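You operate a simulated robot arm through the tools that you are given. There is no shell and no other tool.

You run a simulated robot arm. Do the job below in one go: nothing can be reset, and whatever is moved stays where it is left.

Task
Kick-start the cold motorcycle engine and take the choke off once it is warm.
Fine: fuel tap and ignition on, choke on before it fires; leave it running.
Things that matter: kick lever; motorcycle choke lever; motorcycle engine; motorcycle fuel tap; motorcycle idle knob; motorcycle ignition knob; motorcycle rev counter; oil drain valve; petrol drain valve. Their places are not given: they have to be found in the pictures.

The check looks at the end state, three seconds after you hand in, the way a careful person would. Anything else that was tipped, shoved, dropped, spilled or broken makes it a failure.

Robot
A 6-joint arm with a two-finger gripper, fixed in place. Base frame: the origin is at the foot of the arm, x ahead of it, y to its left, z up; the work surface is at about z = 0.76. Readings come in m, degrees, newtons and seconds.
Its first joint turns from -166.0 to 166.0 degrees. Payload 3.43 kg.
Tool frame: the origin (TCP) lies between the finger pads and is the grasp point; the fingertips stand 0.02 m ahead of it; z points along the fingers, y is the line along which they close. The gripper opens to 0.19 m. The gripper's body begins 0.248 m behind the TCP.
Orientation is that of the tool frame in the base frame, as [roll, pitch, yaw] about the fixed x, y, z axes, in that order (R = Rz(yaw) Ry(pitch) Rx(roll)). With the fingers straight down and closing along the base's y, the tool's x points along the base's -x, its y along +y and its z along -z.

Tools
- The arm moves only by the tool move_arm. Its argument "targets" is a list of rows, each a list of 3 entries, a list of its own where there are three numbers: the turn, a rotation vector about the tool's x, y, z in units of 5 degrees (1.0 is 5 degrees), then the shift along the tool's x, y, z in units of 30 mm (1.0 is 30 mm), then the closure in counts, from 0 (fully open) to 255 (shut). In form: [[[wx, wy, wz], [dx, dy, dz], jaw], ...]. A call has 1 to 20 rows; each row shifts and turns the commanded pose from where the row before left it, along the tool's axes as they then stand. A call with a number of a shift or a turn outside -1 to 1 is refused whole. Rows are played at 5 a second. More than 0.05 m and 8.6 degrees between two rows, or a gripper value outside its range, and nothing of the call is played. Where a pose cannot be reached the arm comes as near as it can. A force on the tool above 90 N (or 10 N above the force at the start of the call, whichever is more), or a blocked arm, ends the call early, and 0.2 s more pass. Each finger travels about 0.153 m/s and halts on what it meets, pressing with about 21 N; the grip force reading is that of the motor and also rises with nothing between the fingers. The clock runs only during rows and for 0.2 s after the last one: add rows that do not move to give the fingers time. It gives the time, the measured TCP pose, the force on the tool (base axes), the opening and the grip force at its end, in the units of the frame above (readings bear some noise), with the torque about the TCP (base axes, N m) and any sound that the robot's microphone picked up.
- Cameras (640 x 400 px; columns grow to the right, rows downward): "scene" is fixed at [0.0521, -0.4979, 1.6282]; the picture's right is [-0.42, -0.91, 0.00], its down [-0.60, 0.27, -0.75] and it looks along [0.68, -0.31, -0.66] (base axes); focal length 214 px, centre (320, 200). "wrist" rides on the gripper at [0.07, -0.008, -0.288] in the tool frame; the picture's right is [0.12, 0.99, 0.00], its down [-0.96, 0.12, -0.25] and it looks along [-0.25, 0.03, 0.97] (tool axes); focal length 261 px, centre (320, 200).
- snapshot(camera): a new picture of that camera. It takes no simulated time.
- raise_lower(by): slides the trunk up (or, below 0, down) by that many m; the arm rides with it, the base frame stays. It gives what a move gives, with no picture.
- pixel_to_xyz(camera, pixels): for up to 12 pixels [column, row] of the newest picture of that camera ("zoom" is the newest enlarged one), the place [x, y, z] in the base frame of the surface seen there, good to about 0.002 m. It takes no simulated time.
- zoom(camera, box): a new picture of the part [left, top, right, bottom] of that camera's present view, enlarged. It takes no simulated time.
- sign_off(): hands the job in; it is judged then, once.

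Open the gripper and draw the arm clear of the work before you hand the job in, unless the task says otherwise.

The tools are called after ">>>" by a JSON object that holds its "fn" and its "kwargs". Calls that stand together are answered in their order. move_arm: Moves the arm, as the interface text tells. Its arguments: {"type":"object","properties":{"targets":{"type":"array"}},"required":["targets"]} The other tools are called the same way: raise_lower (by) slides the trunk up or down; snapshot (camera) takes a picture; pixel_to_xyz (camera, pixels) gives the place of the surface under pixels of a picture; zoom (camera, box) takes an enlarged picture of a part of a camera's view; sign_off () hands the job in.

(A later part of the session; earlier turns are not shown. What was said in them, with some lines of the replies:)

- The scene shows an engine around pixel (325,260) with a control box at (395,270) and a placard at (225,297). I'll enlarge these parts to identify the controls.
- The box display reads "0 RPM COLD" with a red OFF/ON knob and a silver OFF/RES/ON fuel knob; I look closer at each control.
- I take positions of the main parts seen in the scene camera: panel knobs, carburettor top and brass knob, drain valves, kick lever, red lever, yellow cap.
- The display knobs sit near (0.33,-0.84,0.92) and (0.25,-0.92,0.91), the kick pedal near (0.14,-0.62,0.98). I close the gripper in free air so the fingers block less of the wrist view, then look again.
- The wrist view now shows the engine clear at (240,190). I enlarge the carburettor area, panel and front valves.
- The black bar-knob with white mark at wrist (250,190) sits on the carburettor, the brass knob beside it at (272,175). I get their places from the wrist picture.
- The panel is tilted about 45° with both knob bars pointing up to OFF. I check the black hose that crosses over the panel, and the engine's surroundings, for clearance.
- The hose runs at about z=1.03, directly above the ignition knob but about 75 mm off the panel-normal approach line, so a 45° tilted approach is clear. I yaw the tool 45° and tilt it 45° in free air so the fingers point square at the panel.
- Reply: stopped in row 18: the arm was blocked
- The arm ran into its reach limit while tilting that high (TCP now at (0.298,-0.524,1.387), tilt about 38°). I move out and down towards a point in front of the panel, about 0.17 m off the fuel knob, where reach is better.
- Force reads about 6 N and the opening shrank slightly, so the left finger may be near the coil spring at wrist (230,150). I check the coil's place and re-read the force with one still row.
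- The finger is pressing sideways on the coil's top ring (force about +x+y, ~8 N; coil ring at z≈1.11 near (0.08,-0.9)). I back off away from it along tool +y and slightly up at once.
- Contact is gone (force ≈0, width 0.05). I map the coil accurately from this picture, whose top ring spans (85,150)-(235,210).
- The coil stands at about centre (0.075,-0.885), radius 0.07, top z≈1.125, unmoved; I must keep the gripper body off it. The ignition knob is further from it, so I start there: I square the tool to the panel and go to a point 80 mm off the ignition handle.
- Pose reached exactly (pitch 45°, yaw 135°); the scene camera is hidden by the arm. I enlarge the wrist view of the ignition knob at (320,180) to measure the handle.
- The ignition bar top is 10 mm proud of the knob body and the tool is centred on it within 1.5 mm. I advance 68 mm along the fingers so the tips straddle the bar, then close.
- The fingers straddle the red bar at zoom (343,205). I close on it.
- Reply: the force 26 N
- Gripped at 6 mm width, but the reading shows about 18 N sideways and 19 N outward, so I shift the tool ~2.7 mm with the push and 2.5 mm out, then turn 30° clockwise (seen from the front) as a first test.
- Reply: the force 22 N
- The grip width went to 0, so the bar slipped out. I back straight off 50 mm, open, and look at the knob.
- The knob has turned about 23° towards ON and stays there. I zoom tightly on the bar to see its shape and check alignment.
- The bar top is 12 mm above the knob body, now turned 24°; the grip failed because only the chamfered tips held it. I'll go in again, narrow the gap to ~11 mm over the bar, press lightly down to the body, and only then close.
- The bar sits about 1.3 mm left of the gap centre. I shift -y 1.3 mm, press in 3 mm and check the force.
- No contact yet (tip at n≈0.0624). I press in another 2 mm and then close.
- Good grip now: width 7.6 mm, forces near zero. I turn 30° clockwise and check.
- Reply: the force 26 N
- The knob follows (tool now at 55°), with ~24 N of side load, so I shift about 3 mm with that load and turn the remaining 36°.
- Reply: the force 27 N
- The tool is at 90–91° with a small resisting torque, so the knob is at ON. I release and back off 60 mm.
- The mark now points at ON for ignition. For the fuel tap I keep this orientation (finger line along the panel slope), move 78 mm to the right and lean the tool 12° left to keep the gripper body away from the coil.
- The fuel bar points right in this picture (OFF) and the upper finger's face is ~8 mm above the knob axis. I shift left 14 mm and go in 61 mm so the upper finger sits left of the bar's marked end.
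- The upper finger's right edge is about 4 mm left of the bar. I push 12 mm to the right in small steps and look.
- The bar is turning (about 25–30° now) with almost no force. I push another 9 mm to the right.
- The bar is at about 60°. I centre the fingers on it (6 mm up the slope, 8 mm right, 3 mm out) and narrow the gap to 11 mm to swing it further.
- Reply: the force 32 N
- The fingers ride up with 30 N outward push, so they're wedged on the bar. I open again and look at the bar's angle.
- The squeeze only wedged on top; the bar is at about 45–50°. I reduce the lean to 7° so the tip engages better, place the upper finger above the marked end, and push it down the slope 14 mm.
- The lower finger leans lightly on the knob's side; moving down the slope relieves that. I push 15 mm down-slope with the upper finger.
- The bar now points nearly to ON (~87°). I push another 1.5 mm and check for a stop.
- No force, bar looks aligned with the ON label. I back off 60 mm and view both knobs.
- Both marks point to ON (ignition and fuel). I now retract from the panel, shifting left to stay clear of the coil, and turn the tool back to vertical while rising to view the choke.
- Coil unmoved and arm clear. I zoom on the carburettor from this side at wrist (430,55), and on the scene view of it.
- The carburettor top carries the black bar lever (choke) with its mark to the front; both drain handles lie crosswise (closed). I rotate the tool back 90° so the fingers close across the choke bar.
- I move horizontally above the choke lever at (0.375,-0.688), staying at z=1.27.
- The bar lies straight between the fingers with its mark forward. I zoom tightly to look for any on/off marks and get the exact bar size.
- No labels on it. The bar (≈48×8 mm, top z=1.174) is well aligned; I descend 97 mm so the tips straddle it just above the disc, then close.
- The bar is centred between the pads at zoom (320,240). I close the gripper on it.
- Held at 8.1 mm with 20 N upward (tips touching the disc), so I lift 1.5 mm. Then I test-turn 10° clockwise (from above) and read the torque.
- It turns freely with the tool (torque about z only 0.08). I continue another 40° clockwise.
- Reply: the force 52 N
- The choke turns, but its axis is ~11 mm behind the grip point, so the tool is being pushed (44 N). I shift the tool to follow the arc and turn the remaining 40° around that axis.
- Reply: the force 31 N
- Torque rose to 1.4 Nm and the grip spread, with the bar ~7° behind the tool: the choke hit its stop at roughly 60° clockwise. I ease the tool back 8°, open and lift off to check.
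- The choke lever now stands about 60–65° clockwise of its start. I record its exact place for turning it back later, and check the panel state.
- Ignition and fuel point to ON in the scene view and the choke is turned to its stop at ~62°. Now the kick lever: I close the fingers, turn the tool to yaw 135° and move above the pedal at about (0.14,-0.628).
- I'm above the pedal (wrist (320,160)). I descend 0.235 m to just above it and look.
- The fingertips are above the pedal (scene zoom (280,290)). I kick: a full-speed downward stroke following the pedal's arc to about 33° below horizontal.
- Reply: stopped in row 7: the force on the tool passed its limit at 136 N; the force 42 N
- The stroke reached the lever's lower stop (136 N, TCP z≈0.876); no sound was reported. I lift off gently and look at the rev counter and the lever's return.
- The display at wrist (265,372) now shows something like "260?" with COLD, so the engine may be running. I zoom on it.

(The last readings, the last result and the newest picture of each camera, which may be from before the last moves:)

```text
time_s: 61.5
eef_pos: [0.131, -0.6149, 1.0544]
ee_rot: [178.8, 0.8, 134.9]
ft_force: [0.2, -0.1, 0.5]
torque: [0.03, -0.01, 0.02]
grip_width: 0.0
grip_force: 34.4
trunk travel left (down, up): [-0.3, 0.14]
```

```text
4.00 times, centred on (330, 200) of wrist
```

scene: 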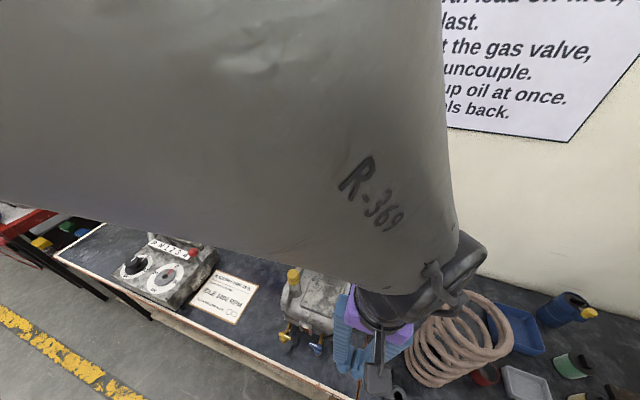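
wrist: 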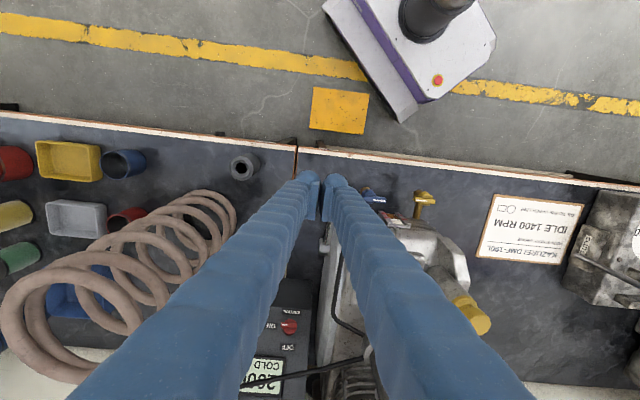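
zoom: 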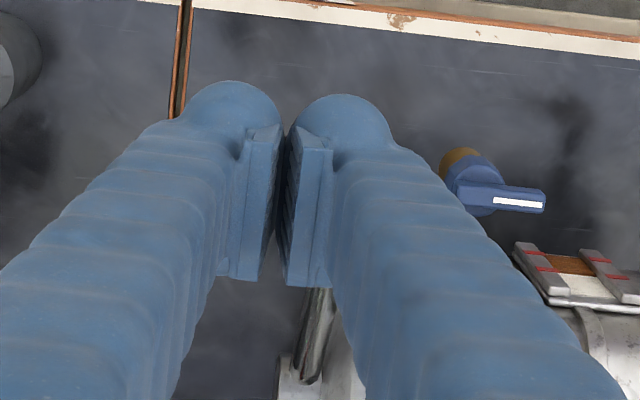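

It reads 2000 RPM, COLD — the engine fired on the choke. I raise the arm clear of the kick lever and check that the lever returned.

>>> {"fn": "move_arm", "kwargs": {"targets": [[[0, 0, 0], [0, 0, -1], 255], [[0, 0, 0], [0, 0, -1], 255], [[0, 0, 0], [0, 0, -1], 255], [[0, 0, 0], [0, 0, -1], 255], [[0, 0, 0], [0, 0, -1], 223], [[0, 0, 0], [0, 0, -1], 223], [[0, 0, 0], [0, 0, -1], 223], [[0, 0, 0], [0, 0, -0.8], 223]]}}

>>> {"fn": "snapshot", "kwargs": {"camera": "wrist"}}

>>> {"fn": "zoom", "kwargs": {"camera": "wrist", "box": [220, 130, 400, 310]}}

```text
time_s: 63.3
eef_pos: [0.126, -0.6159, 1.287]
ee_rot: [178.9, 1.0, 134.9]
ft_force: [-0.5, -0.8, -0.1]
torque: [-0.01, 0.01, -0.02]
grip_width: 0.0237
grip_force: 0.0
trunk travel left (down, up): [-0.3, 0.14]
```

```text
taken
```

wrist: 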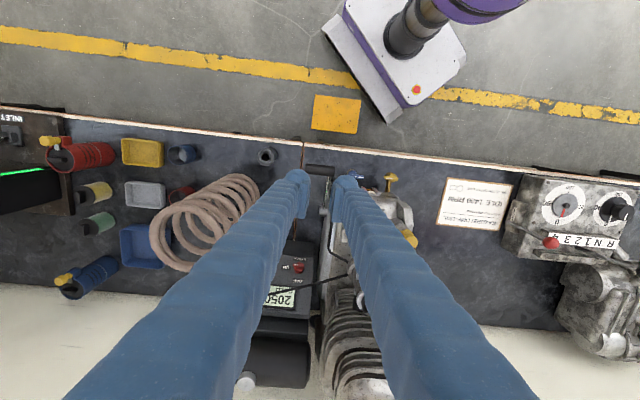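

```text
2.22 times, centred on (310, 220) of wrist
```

zoom: 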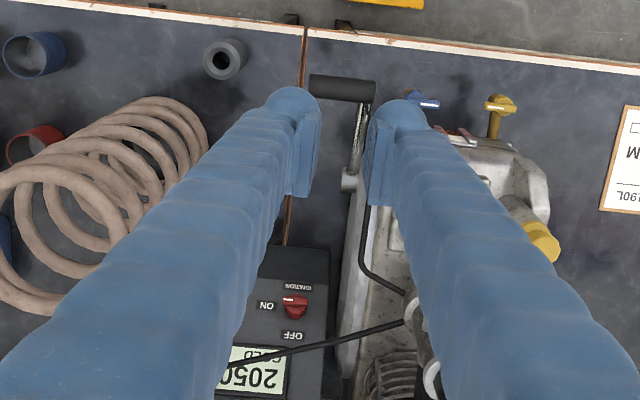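

The lever is back up and the display reads ~2050. I move above the choke axis at (0.382,-0.698), then check the display.

>>> {"fn": "move_arm", "kwargs": {"targets": [[[0, 0, 0], [-0.883, 0.458, 0], 223], [[0, 0, 0], [-0.883, 0.458, 0], 223], [[0, 0, 0], [-0.883, 0.458, 0], 223], [[0, 0, 0], [-0.883, 0.458, 0], 223], [[0, 0, 0], [-0.883, 0.458, 0], 223], [[0, 0, 0], [-0.883, 0.458, 0], 223], [[0, 0, 0], [-0.883, 0.458, 0], 223], [[0, 0, 0], [-0.883, 0.458, 0], 223], [[0, 0, 0], [-0.883, 0.458, 0], 223]]}}

>>> {"fn": "move_arm", "kwargs": {"targets": [[[0, 0, 0.975], [0, 0, 0], 223], [[0, 0, 0.975], [0, 0, 0], 223], [[0, 0, 0.975], [0, 0, 0], 223], [[0, 0, 0.975], [0, 0, 0], 223], [[0, 0, 0.975], [0, 0, 0], 223], [[0, 0, 0.975], [0, 0, 0], 223], [[0, 0, 0.975], [0, 0, 0], 223], [[0, 0, 0.975], [0, 0, 0], 223], [[0, 0, 0.975], [0, 0, 0], 223], [[0, 0, 0.975], [0, 0, 0], 223], [[0, 0, 0.975], [0, 0, 0], 223], [[0, 0, 0.975], [0, 0, 0], 223], [[0, 0, 0.975], [0, 0, 0], 223]]}}

>>> {"fn": "snapshot", "kwargs": {"camera": "scene"}}

>>> {"fn": "zoom", "kwargs": {"camera": "scene", "box": [355, 235, 435, 300]}}

>>> {"fn": "zoom", "kwargs": {"camera": "wrist", "box": [270, 130, 370, 220]}}

```text
time_s: 65.3
eef_pos: [0.3824, -0.697, 1.2943]
ee_rot: [178.8, 0.9, 134.9]
ft_force: [0.4, -0.4, -0.1]
torque: [0.04, 0.1, 0.0]
grip_width: 0.0238
grip_force: 0.1
trunk travel left (down, up): [-0.3, 0.14]
```

```text
time_s: 68.1
eef_pos: [0.3813, -0.6991, 1.294]
ee_rot: [178.6, -0.6, 71.4]
ft_force: [-0.3, 0.1, -0.4]
torque: [0.03, 0.0, -0.03]
grip_width: 0.0236
grip_force: 0.0
trunk travel left (down, up): [-0.3, 0.14]
```

```text
taken
```

scene: 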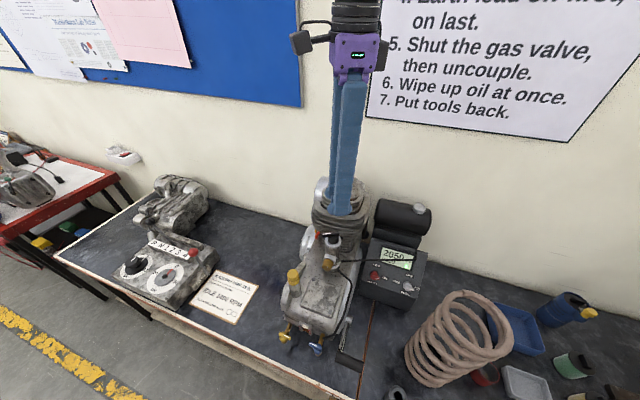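

```text
6.15 times, centred on (395, 268) of scene
```

zoom: 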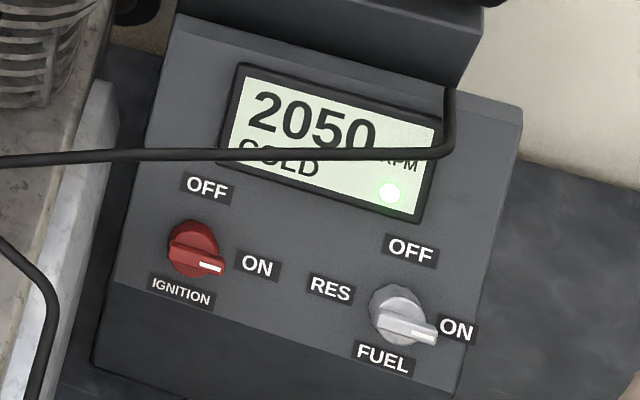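

```text
4.44 times, centred on (320, 175) of wrist
```

zoom: 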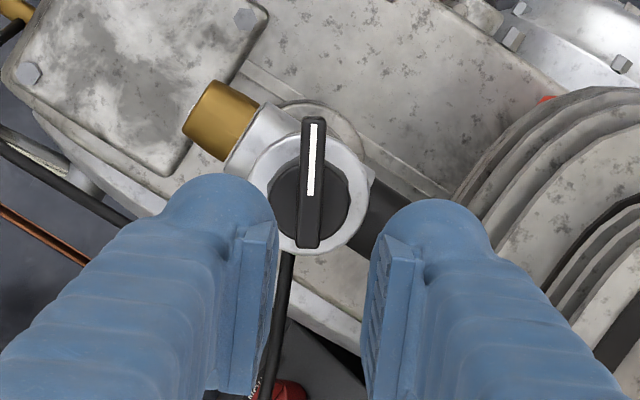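

Green lamp lit, 2050 RPM, still COLD; the scene camera shows the display clearly. I straighten the tool and descend around the choke bar with the fingers open, ready to turn it once warm.

>>> {"fn": "move_arm", "kwargs": {"targets": [[[0.28, -0.12, 0], [0.05, 0.01, 0], 223], [[0, 0, 0], [0, 0, 0.96], 223], [[0, 0, 0], [0, 0, 0.96], 223], [[0, 0, 0], [0, 0, 0.96], 223], [[0, 0, 0], [0, 0, 0.96], 223], [[0, 0, 0], [0, 0, 0], 223]]}}

>>> {"fn": "zoom", "kwargs": {"camera": "wrist", "box": [270, 140, 370, 230]}}

>>> {"fn": "zoom", "kwargs": {"camera": "scene", "box": [355, 235, 435, 300]}}

```text
time_s: 69.5
eef_pos: [0.3814, -0.6972, 1.1787]
ee_rot: [180.0, -0.1, 71.5]
ft_force: [-0.8, 0.1, 0.7]
torque: [0.0, -0.01, -0.02]
grip_width: 0.0238
grip_force: 0.0
trunk travel left (down, up): [-0.3, 0.14]
```

```text
4.44 times, centred on (320, 185) of wrist
```

zoom: 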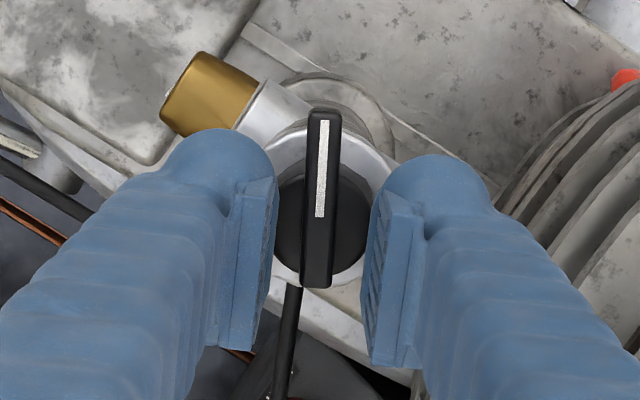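

```text
6.15 times, centred on (395, 268) of scene
```

zoom: 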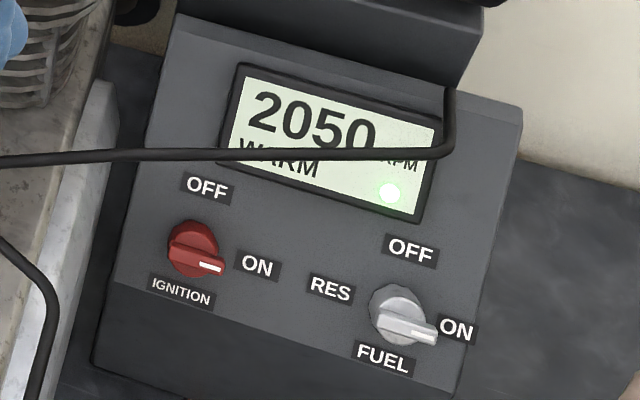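

The display now reads WARM. I close on the bar and turn it back counter-clockwise about its axis, first 30°.

>>> {"fn": "move_arm", "kwargs": {"targets": [[[0, 0, 0], [0, 0, 0], 245], [[0, 0, 0], [0, 0, -0.05], 255], [[0, 0, 0], [0, 0, 0], 255], [[0, 0, -1], [0, 0, 0], 255], [[0, 0, -1], [0, 0, 0], 255], [[0, 0, -1], [0, 0, 0], 255], [[0, 0, -1], [0, 0, 0], 255], [[0, 0, -1], [0, 0, 0], 255], [[0, 0, -1], [0, 0, 0], 255]]}}

>>> {"fn": "zoom", "kwargs": {"camera": "wrist", "box": [270, 140, 370, 230]}}

>>> {"fn": "zoom", "kwargs": {"camera": "scene", "box": [355, 235, 435, 300]}}

```text
time_s: 71.5
eef_pos: [0.383, -0.6963, 1.1795]
ee_rot: [-180.0, -0.1, 101.5]
ft_force: [2.1, -0.7, -9.0]
torque: [0.09, 0.0, -0.02]
grip_width: 0.0079
grip_force: 41.4
trunk travel left (down, up): [-0.3, 0.14]
```

```text
4.44 times, centred on (320, 185) of wrist
```

zoom: 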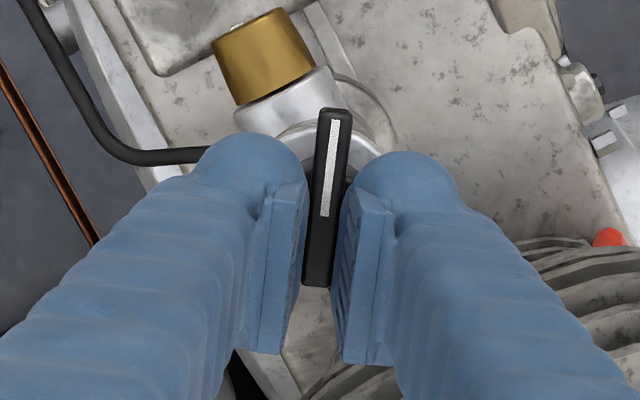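

```text
6.15 times, centred on (395, 268) of scene
```

zoom: 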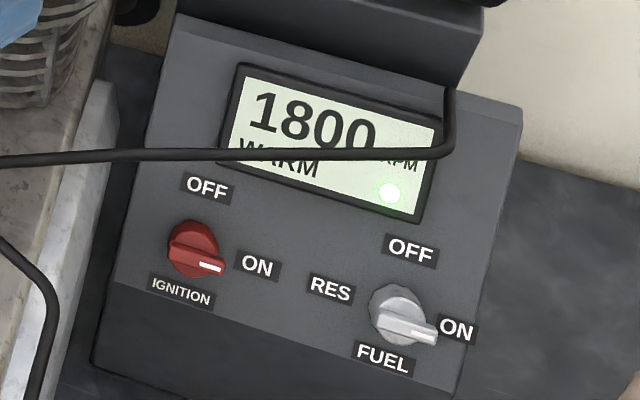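

RPM dropped to 1800 at half choke, so this is the right direction. I turn another 32° to the original position.

>>> {"fn": "move_arm", "kwargs": {"targets": [[[0, 0, -1], [0, 0, 0], 255], [[0, 0, -1], [0, 0, 0], 255], [[0, 0, -1], [0, 0, 0], 255], [[0, 0, -1], [0, 0, 0], 255], [[0, 0, -1], [0, 0, 0], 255], [[0, 0, -1], [0, 0, 0], 255], [[0, 0, -0.4], [0, 0, 0], 255], [[0, 0, 0], [0, 0, 0], 255]]}}

>>> {"fn": "zoom", "kwargs": {"camera": "wrist", "box": [270, 140, 370, 230]}}

>>> {"fn": "zoom", "kwargs": {"camera": "scene", "box": [355, 235, 435, 300]}}

```text
time_s: 73.3
eef_pos: [0.3842, -0.6965, 1.1794]
ee_rot: [-179.9, -0.1, 133.5]
ft_force: [20.1, 5.3, -7.0]
torque: [0.06, -0.2, -0.05]
grip_width: 0.008
grip_force: 41.6
trunk travel left (down, up): [-0.3, 0.14]
```

```text
4.44 times, centred on (320, 185) of wrist
```

zoom: 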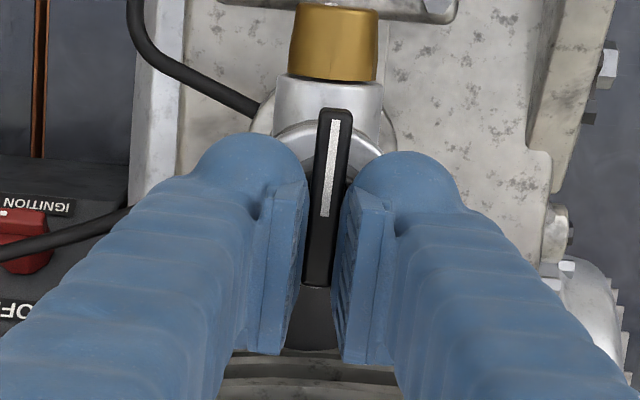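

```text
6.15 times, centred on (395, 268) of scene
```

zoom: 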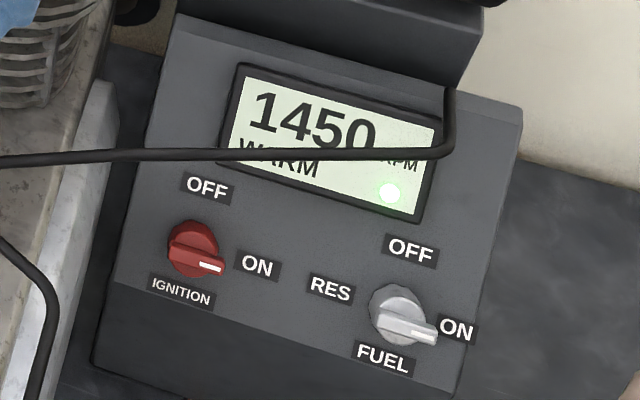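

Now 1450 RPM, WARM, lever at its starting direction with no stop torque yet. I nudge 4° further to confirm it is against the off stop.

>>> {"fn": "move_arm", "kwargs": {"targets": [[[0, 0, -0.4], [0, 0, 0], 255], [[0, 0, -0.4], [0, 0, 0], 255], [[0, 0, 0], [0, 0, 0], 255], [[0, 0, 0], [0, 0, 0], 255]]}}

>>> {"fn": "zoom", "kwargs": {"camera": "scene", "box": [355, 235, 435, 300]}}

>>> {"fn": "zoom", "kwargs": {"camera": "wrist", "box": [270, 140, 370, 230]}}

```text
time_s: 74.3
eef_pos: [0.3854, -0.6961, 1.1799]
ee_rot: [179.9, -0.1, 137.4]
ft_force: [25.5, 9.8, -3.3]
torque: [0.1, -0.23, -1.03]
grip_width: 0.0081
grip_force: 41.6
trunk travel left (down, up): [-0.3, 0.14]
```

```text
6.15 times, centred on (395, 268) of scene
```

zoom: 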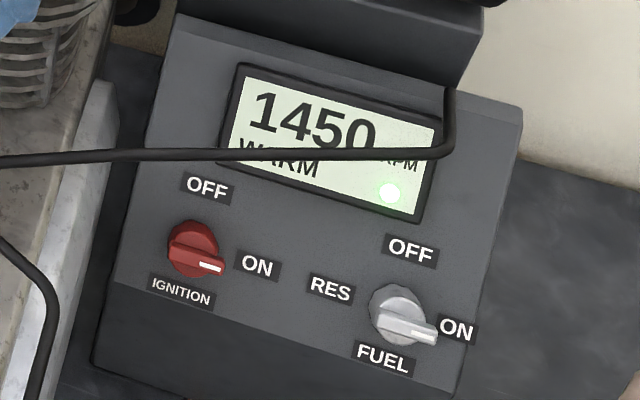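

```text
4.44 times, centred on (320, 185) of wrist
```

zoom: 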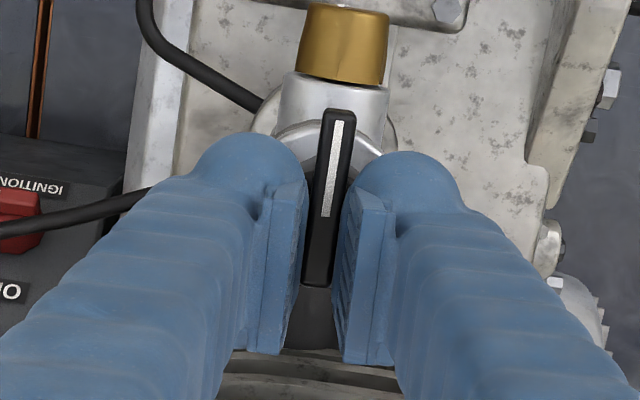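

Torque reached -1.0 Nm, so the lever is at its off stop and the engine holds 1450 RPM warm. I open the fingers and lift straight off.

>>> {"fn": "move_arm", "kwargs": {"targets": [[[0, 0, 0], [0, 0, 0], 223], [[0, 0, 0], [0, 0, 0], 223], [[0, 0, 0], [0, 0, -0.8], 223], [[0, 0, 0], [0, 0, -1], 223], [[0, 0, 0], [0, 0, -1], 223], [[0, 0, 0], [0, 0, -1], 223], [[0, 0, 0], [0, 0, -1], 223], [[0, 0, 0], [0, 0, 0], 223]]}}

>>> {"fn": "zoom", "kwargs": {"camera": "wrist", "box": [270, 130, 370, 220]}}

>>> {"fn": "snapshot", "kwargs": {"camera": "scene"}}

>>> {"fn": "zoom", "kwargs": {"camera": "scene", "box": [355, 235, 435, 300]}}

```text
time_s: 76.1
eef_pos: [0.3817, -0.6973, 1.3252]
ee_rot: [180.0, -0.2, 137.5]
ft_force: [0.0, 0.0, -0.3]
torque: [0.0, 0.05, -0.01]
grip_width: 0.0236
grip_force: 0.0
trunk travel left (down, up): [-0.3, 0.14]
```

```text
4.44 times, centred on (320, 175) of wrist
```

zoom: 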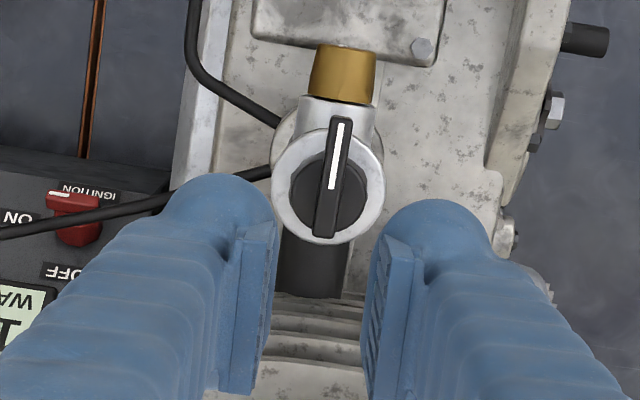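

```text
taken
```

scene: 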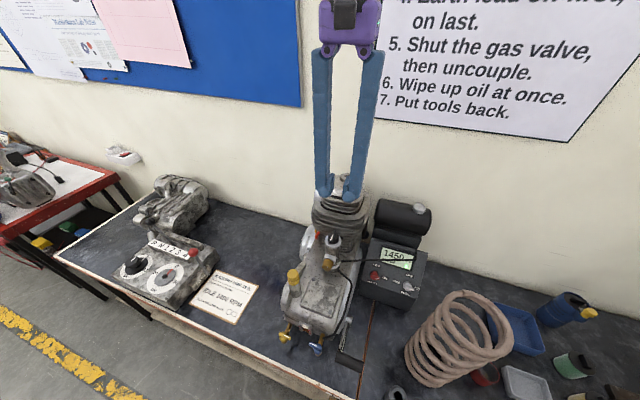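

```text
6.15 times, centred on (395, 268) of scene
```

zoom: 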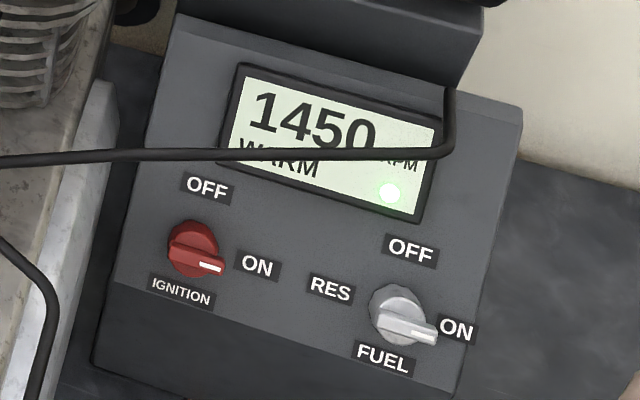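

Choke lever is back pointing forward, engine at 1450 RPM, WARM, green lamp on, coil and other items unmoved. I raise and draw the arm away and open the gripper.

>>> {"fn": "move_arm", "kwargs": {"targets": [[[0, 0, 0], [0, 0, -1], 223], [[0, 0, 0], [0, 0, -1], 223], [[0, 0, 0], [0.5, 0.5, -0.8], 150], [[0, 0, 0], [0.8, 0.5, -0.5], 80], [[0, 0, 0], [0.8, 0.5, 0], 0], [[0, 0, 0], [0.8, 0.5, 0], 0], [[0, 0, 0], [0.8, 0.5, 0], 0], [[0, 0, 0], [0, 0, 0], 0]]}}

>>> {"fn": "snapshot", "kwargs": {"camera": "scene"}}

>>> {"fn": "zoom", "kwargs": {"camera": "scene", "box": [260, 200, 440, 380]}}

>>> {"fn": "snapshot", "kwargs": {"camera": "wrist"}}

```text
time_s: 77.9
eef_pos: [0.3514, -0.5656, 1.4237]
ee_rot: [-180.0, -0.1, 137.5]
ft_force: [0.8, 0.1, 0.3]
torque: [-0.05, 0.01, 0.01]
grip_width: 0.1901
grip_force: 0.0
trunk travel left (down, up): [-0.3, 0.14]
```

```text
taken
```

scene: 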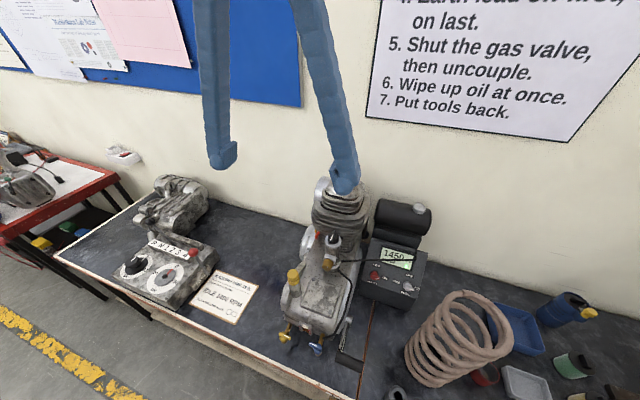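

```text
2.22 times, centred on (350, 290) of scene
```

zoom: 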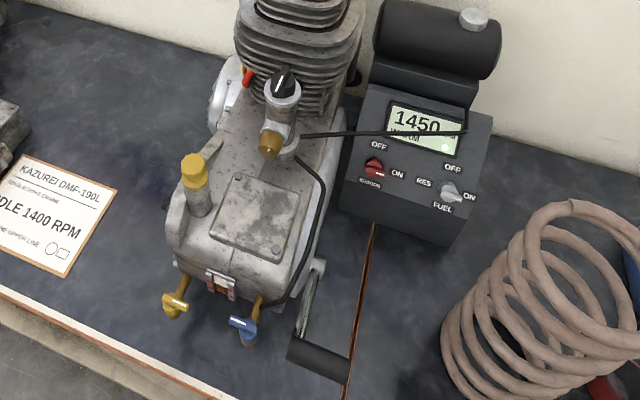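

```text
taken
```

wrist: 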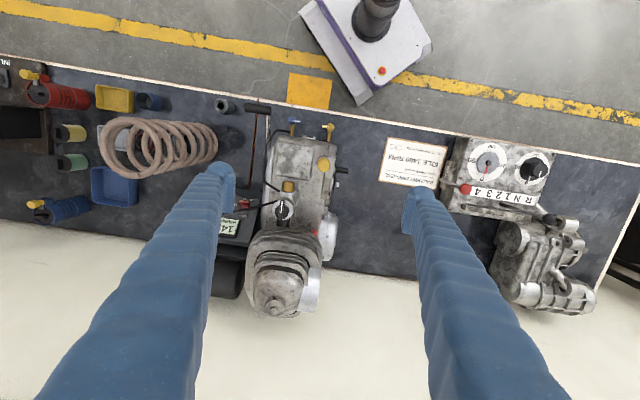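

Everything is as wanted: 1450 RPM steady, drains closed, coil and tools in place. I draw the arm a little further back and confirm the reading before handing in.

>>> {"fn": "move_arm", "kwargs": {"targets": [[[0, 0, 0], [0.9, 0, 0], 0], [[0, 0, 0], [0.9, 0, 0], 0], [[0, 0, 0], [0.9, 0, 0], 0], [[0, 0, 0], [0, 0, 0], 0], [[0, 0, 0], [0, 0, 0], 0], [[0, 0, 0], [0, 0, 0], 0], [[0, 0, 0], [0, 0, 0], 0], [[0, 0, 0], [0, 0, 0], 0]]}}

>>> {"fn": "snapshot", "kwargs": {"camera": "scene"}}

>>> {"fn": "zoom", "kwargs": {"camera": "scene", "box": [355, 235, 435, 300]}}

```text
time_s: 79.7
eef_pos: [0.2896, -0.5107, 1.4236]
ee_rot: [180.0, 0.0, 137.4]
ft_force: [0.6, -0.3, 0.2]
torque: [-0.03, 0.01, 0.0]
grip_width: 0.1899
grip_force: 0.2
trunk travel left (down, up): [-0.3, 0.14]
```

```text
taken
```

scene: 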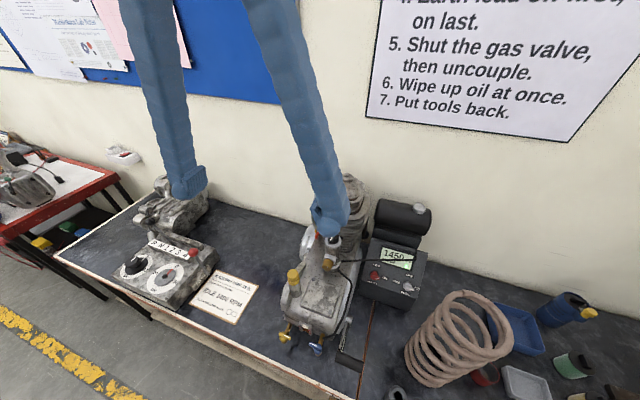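

```text
6.15 times, centred on (395, 268) of scene
```

zoom: 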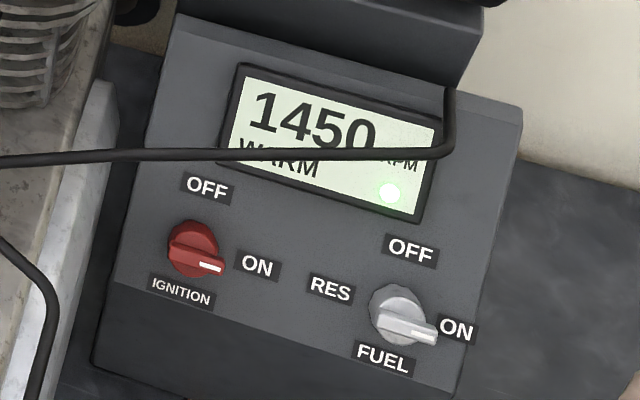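

The engine runs steadily at 1450 RPM, WARM, with ignition and fuel ON and the choke off. The gripper is open and the arm is clear, so I hand in.

>>> {"fn": "sign_off", "kwargs": {}}

```text
The job is handed in.
```

The engine is running warm at a steady 1450 RPM with the choke off. I handed the job in with the gripper open and the arm clear.

- **Start:** I turned the ignition and fuel knobs to ON and moved the choke to its stop, which none of its markings label as "on". One kick then fired the engine, and it ran at about 2050 RPM.
- **Choke off:** Once the display changed to WARM, I turned the choke back to its starting position, against its stop. The revs fell from 2050 to 1450 as it closed, which confirmed the direction.
- **Idle:** The plate gives an idle of 1400 RPM. The engine settled at 1450, and I left the idle knob alone because the task didn't ask for it to be set.
- **Coil spring:** One finger pressed sideways on the coil spring with about 8 N while I was lining up on the panel. I backed off at once, and pictures before and after show it standing in the same place.
- **Kick lever:** The kick ended against the lever's lower stop with a 136 N spike. The lever sprang back up normally.

The two drain valves, the bench items and the gearbox stand next to the engine were not touched.
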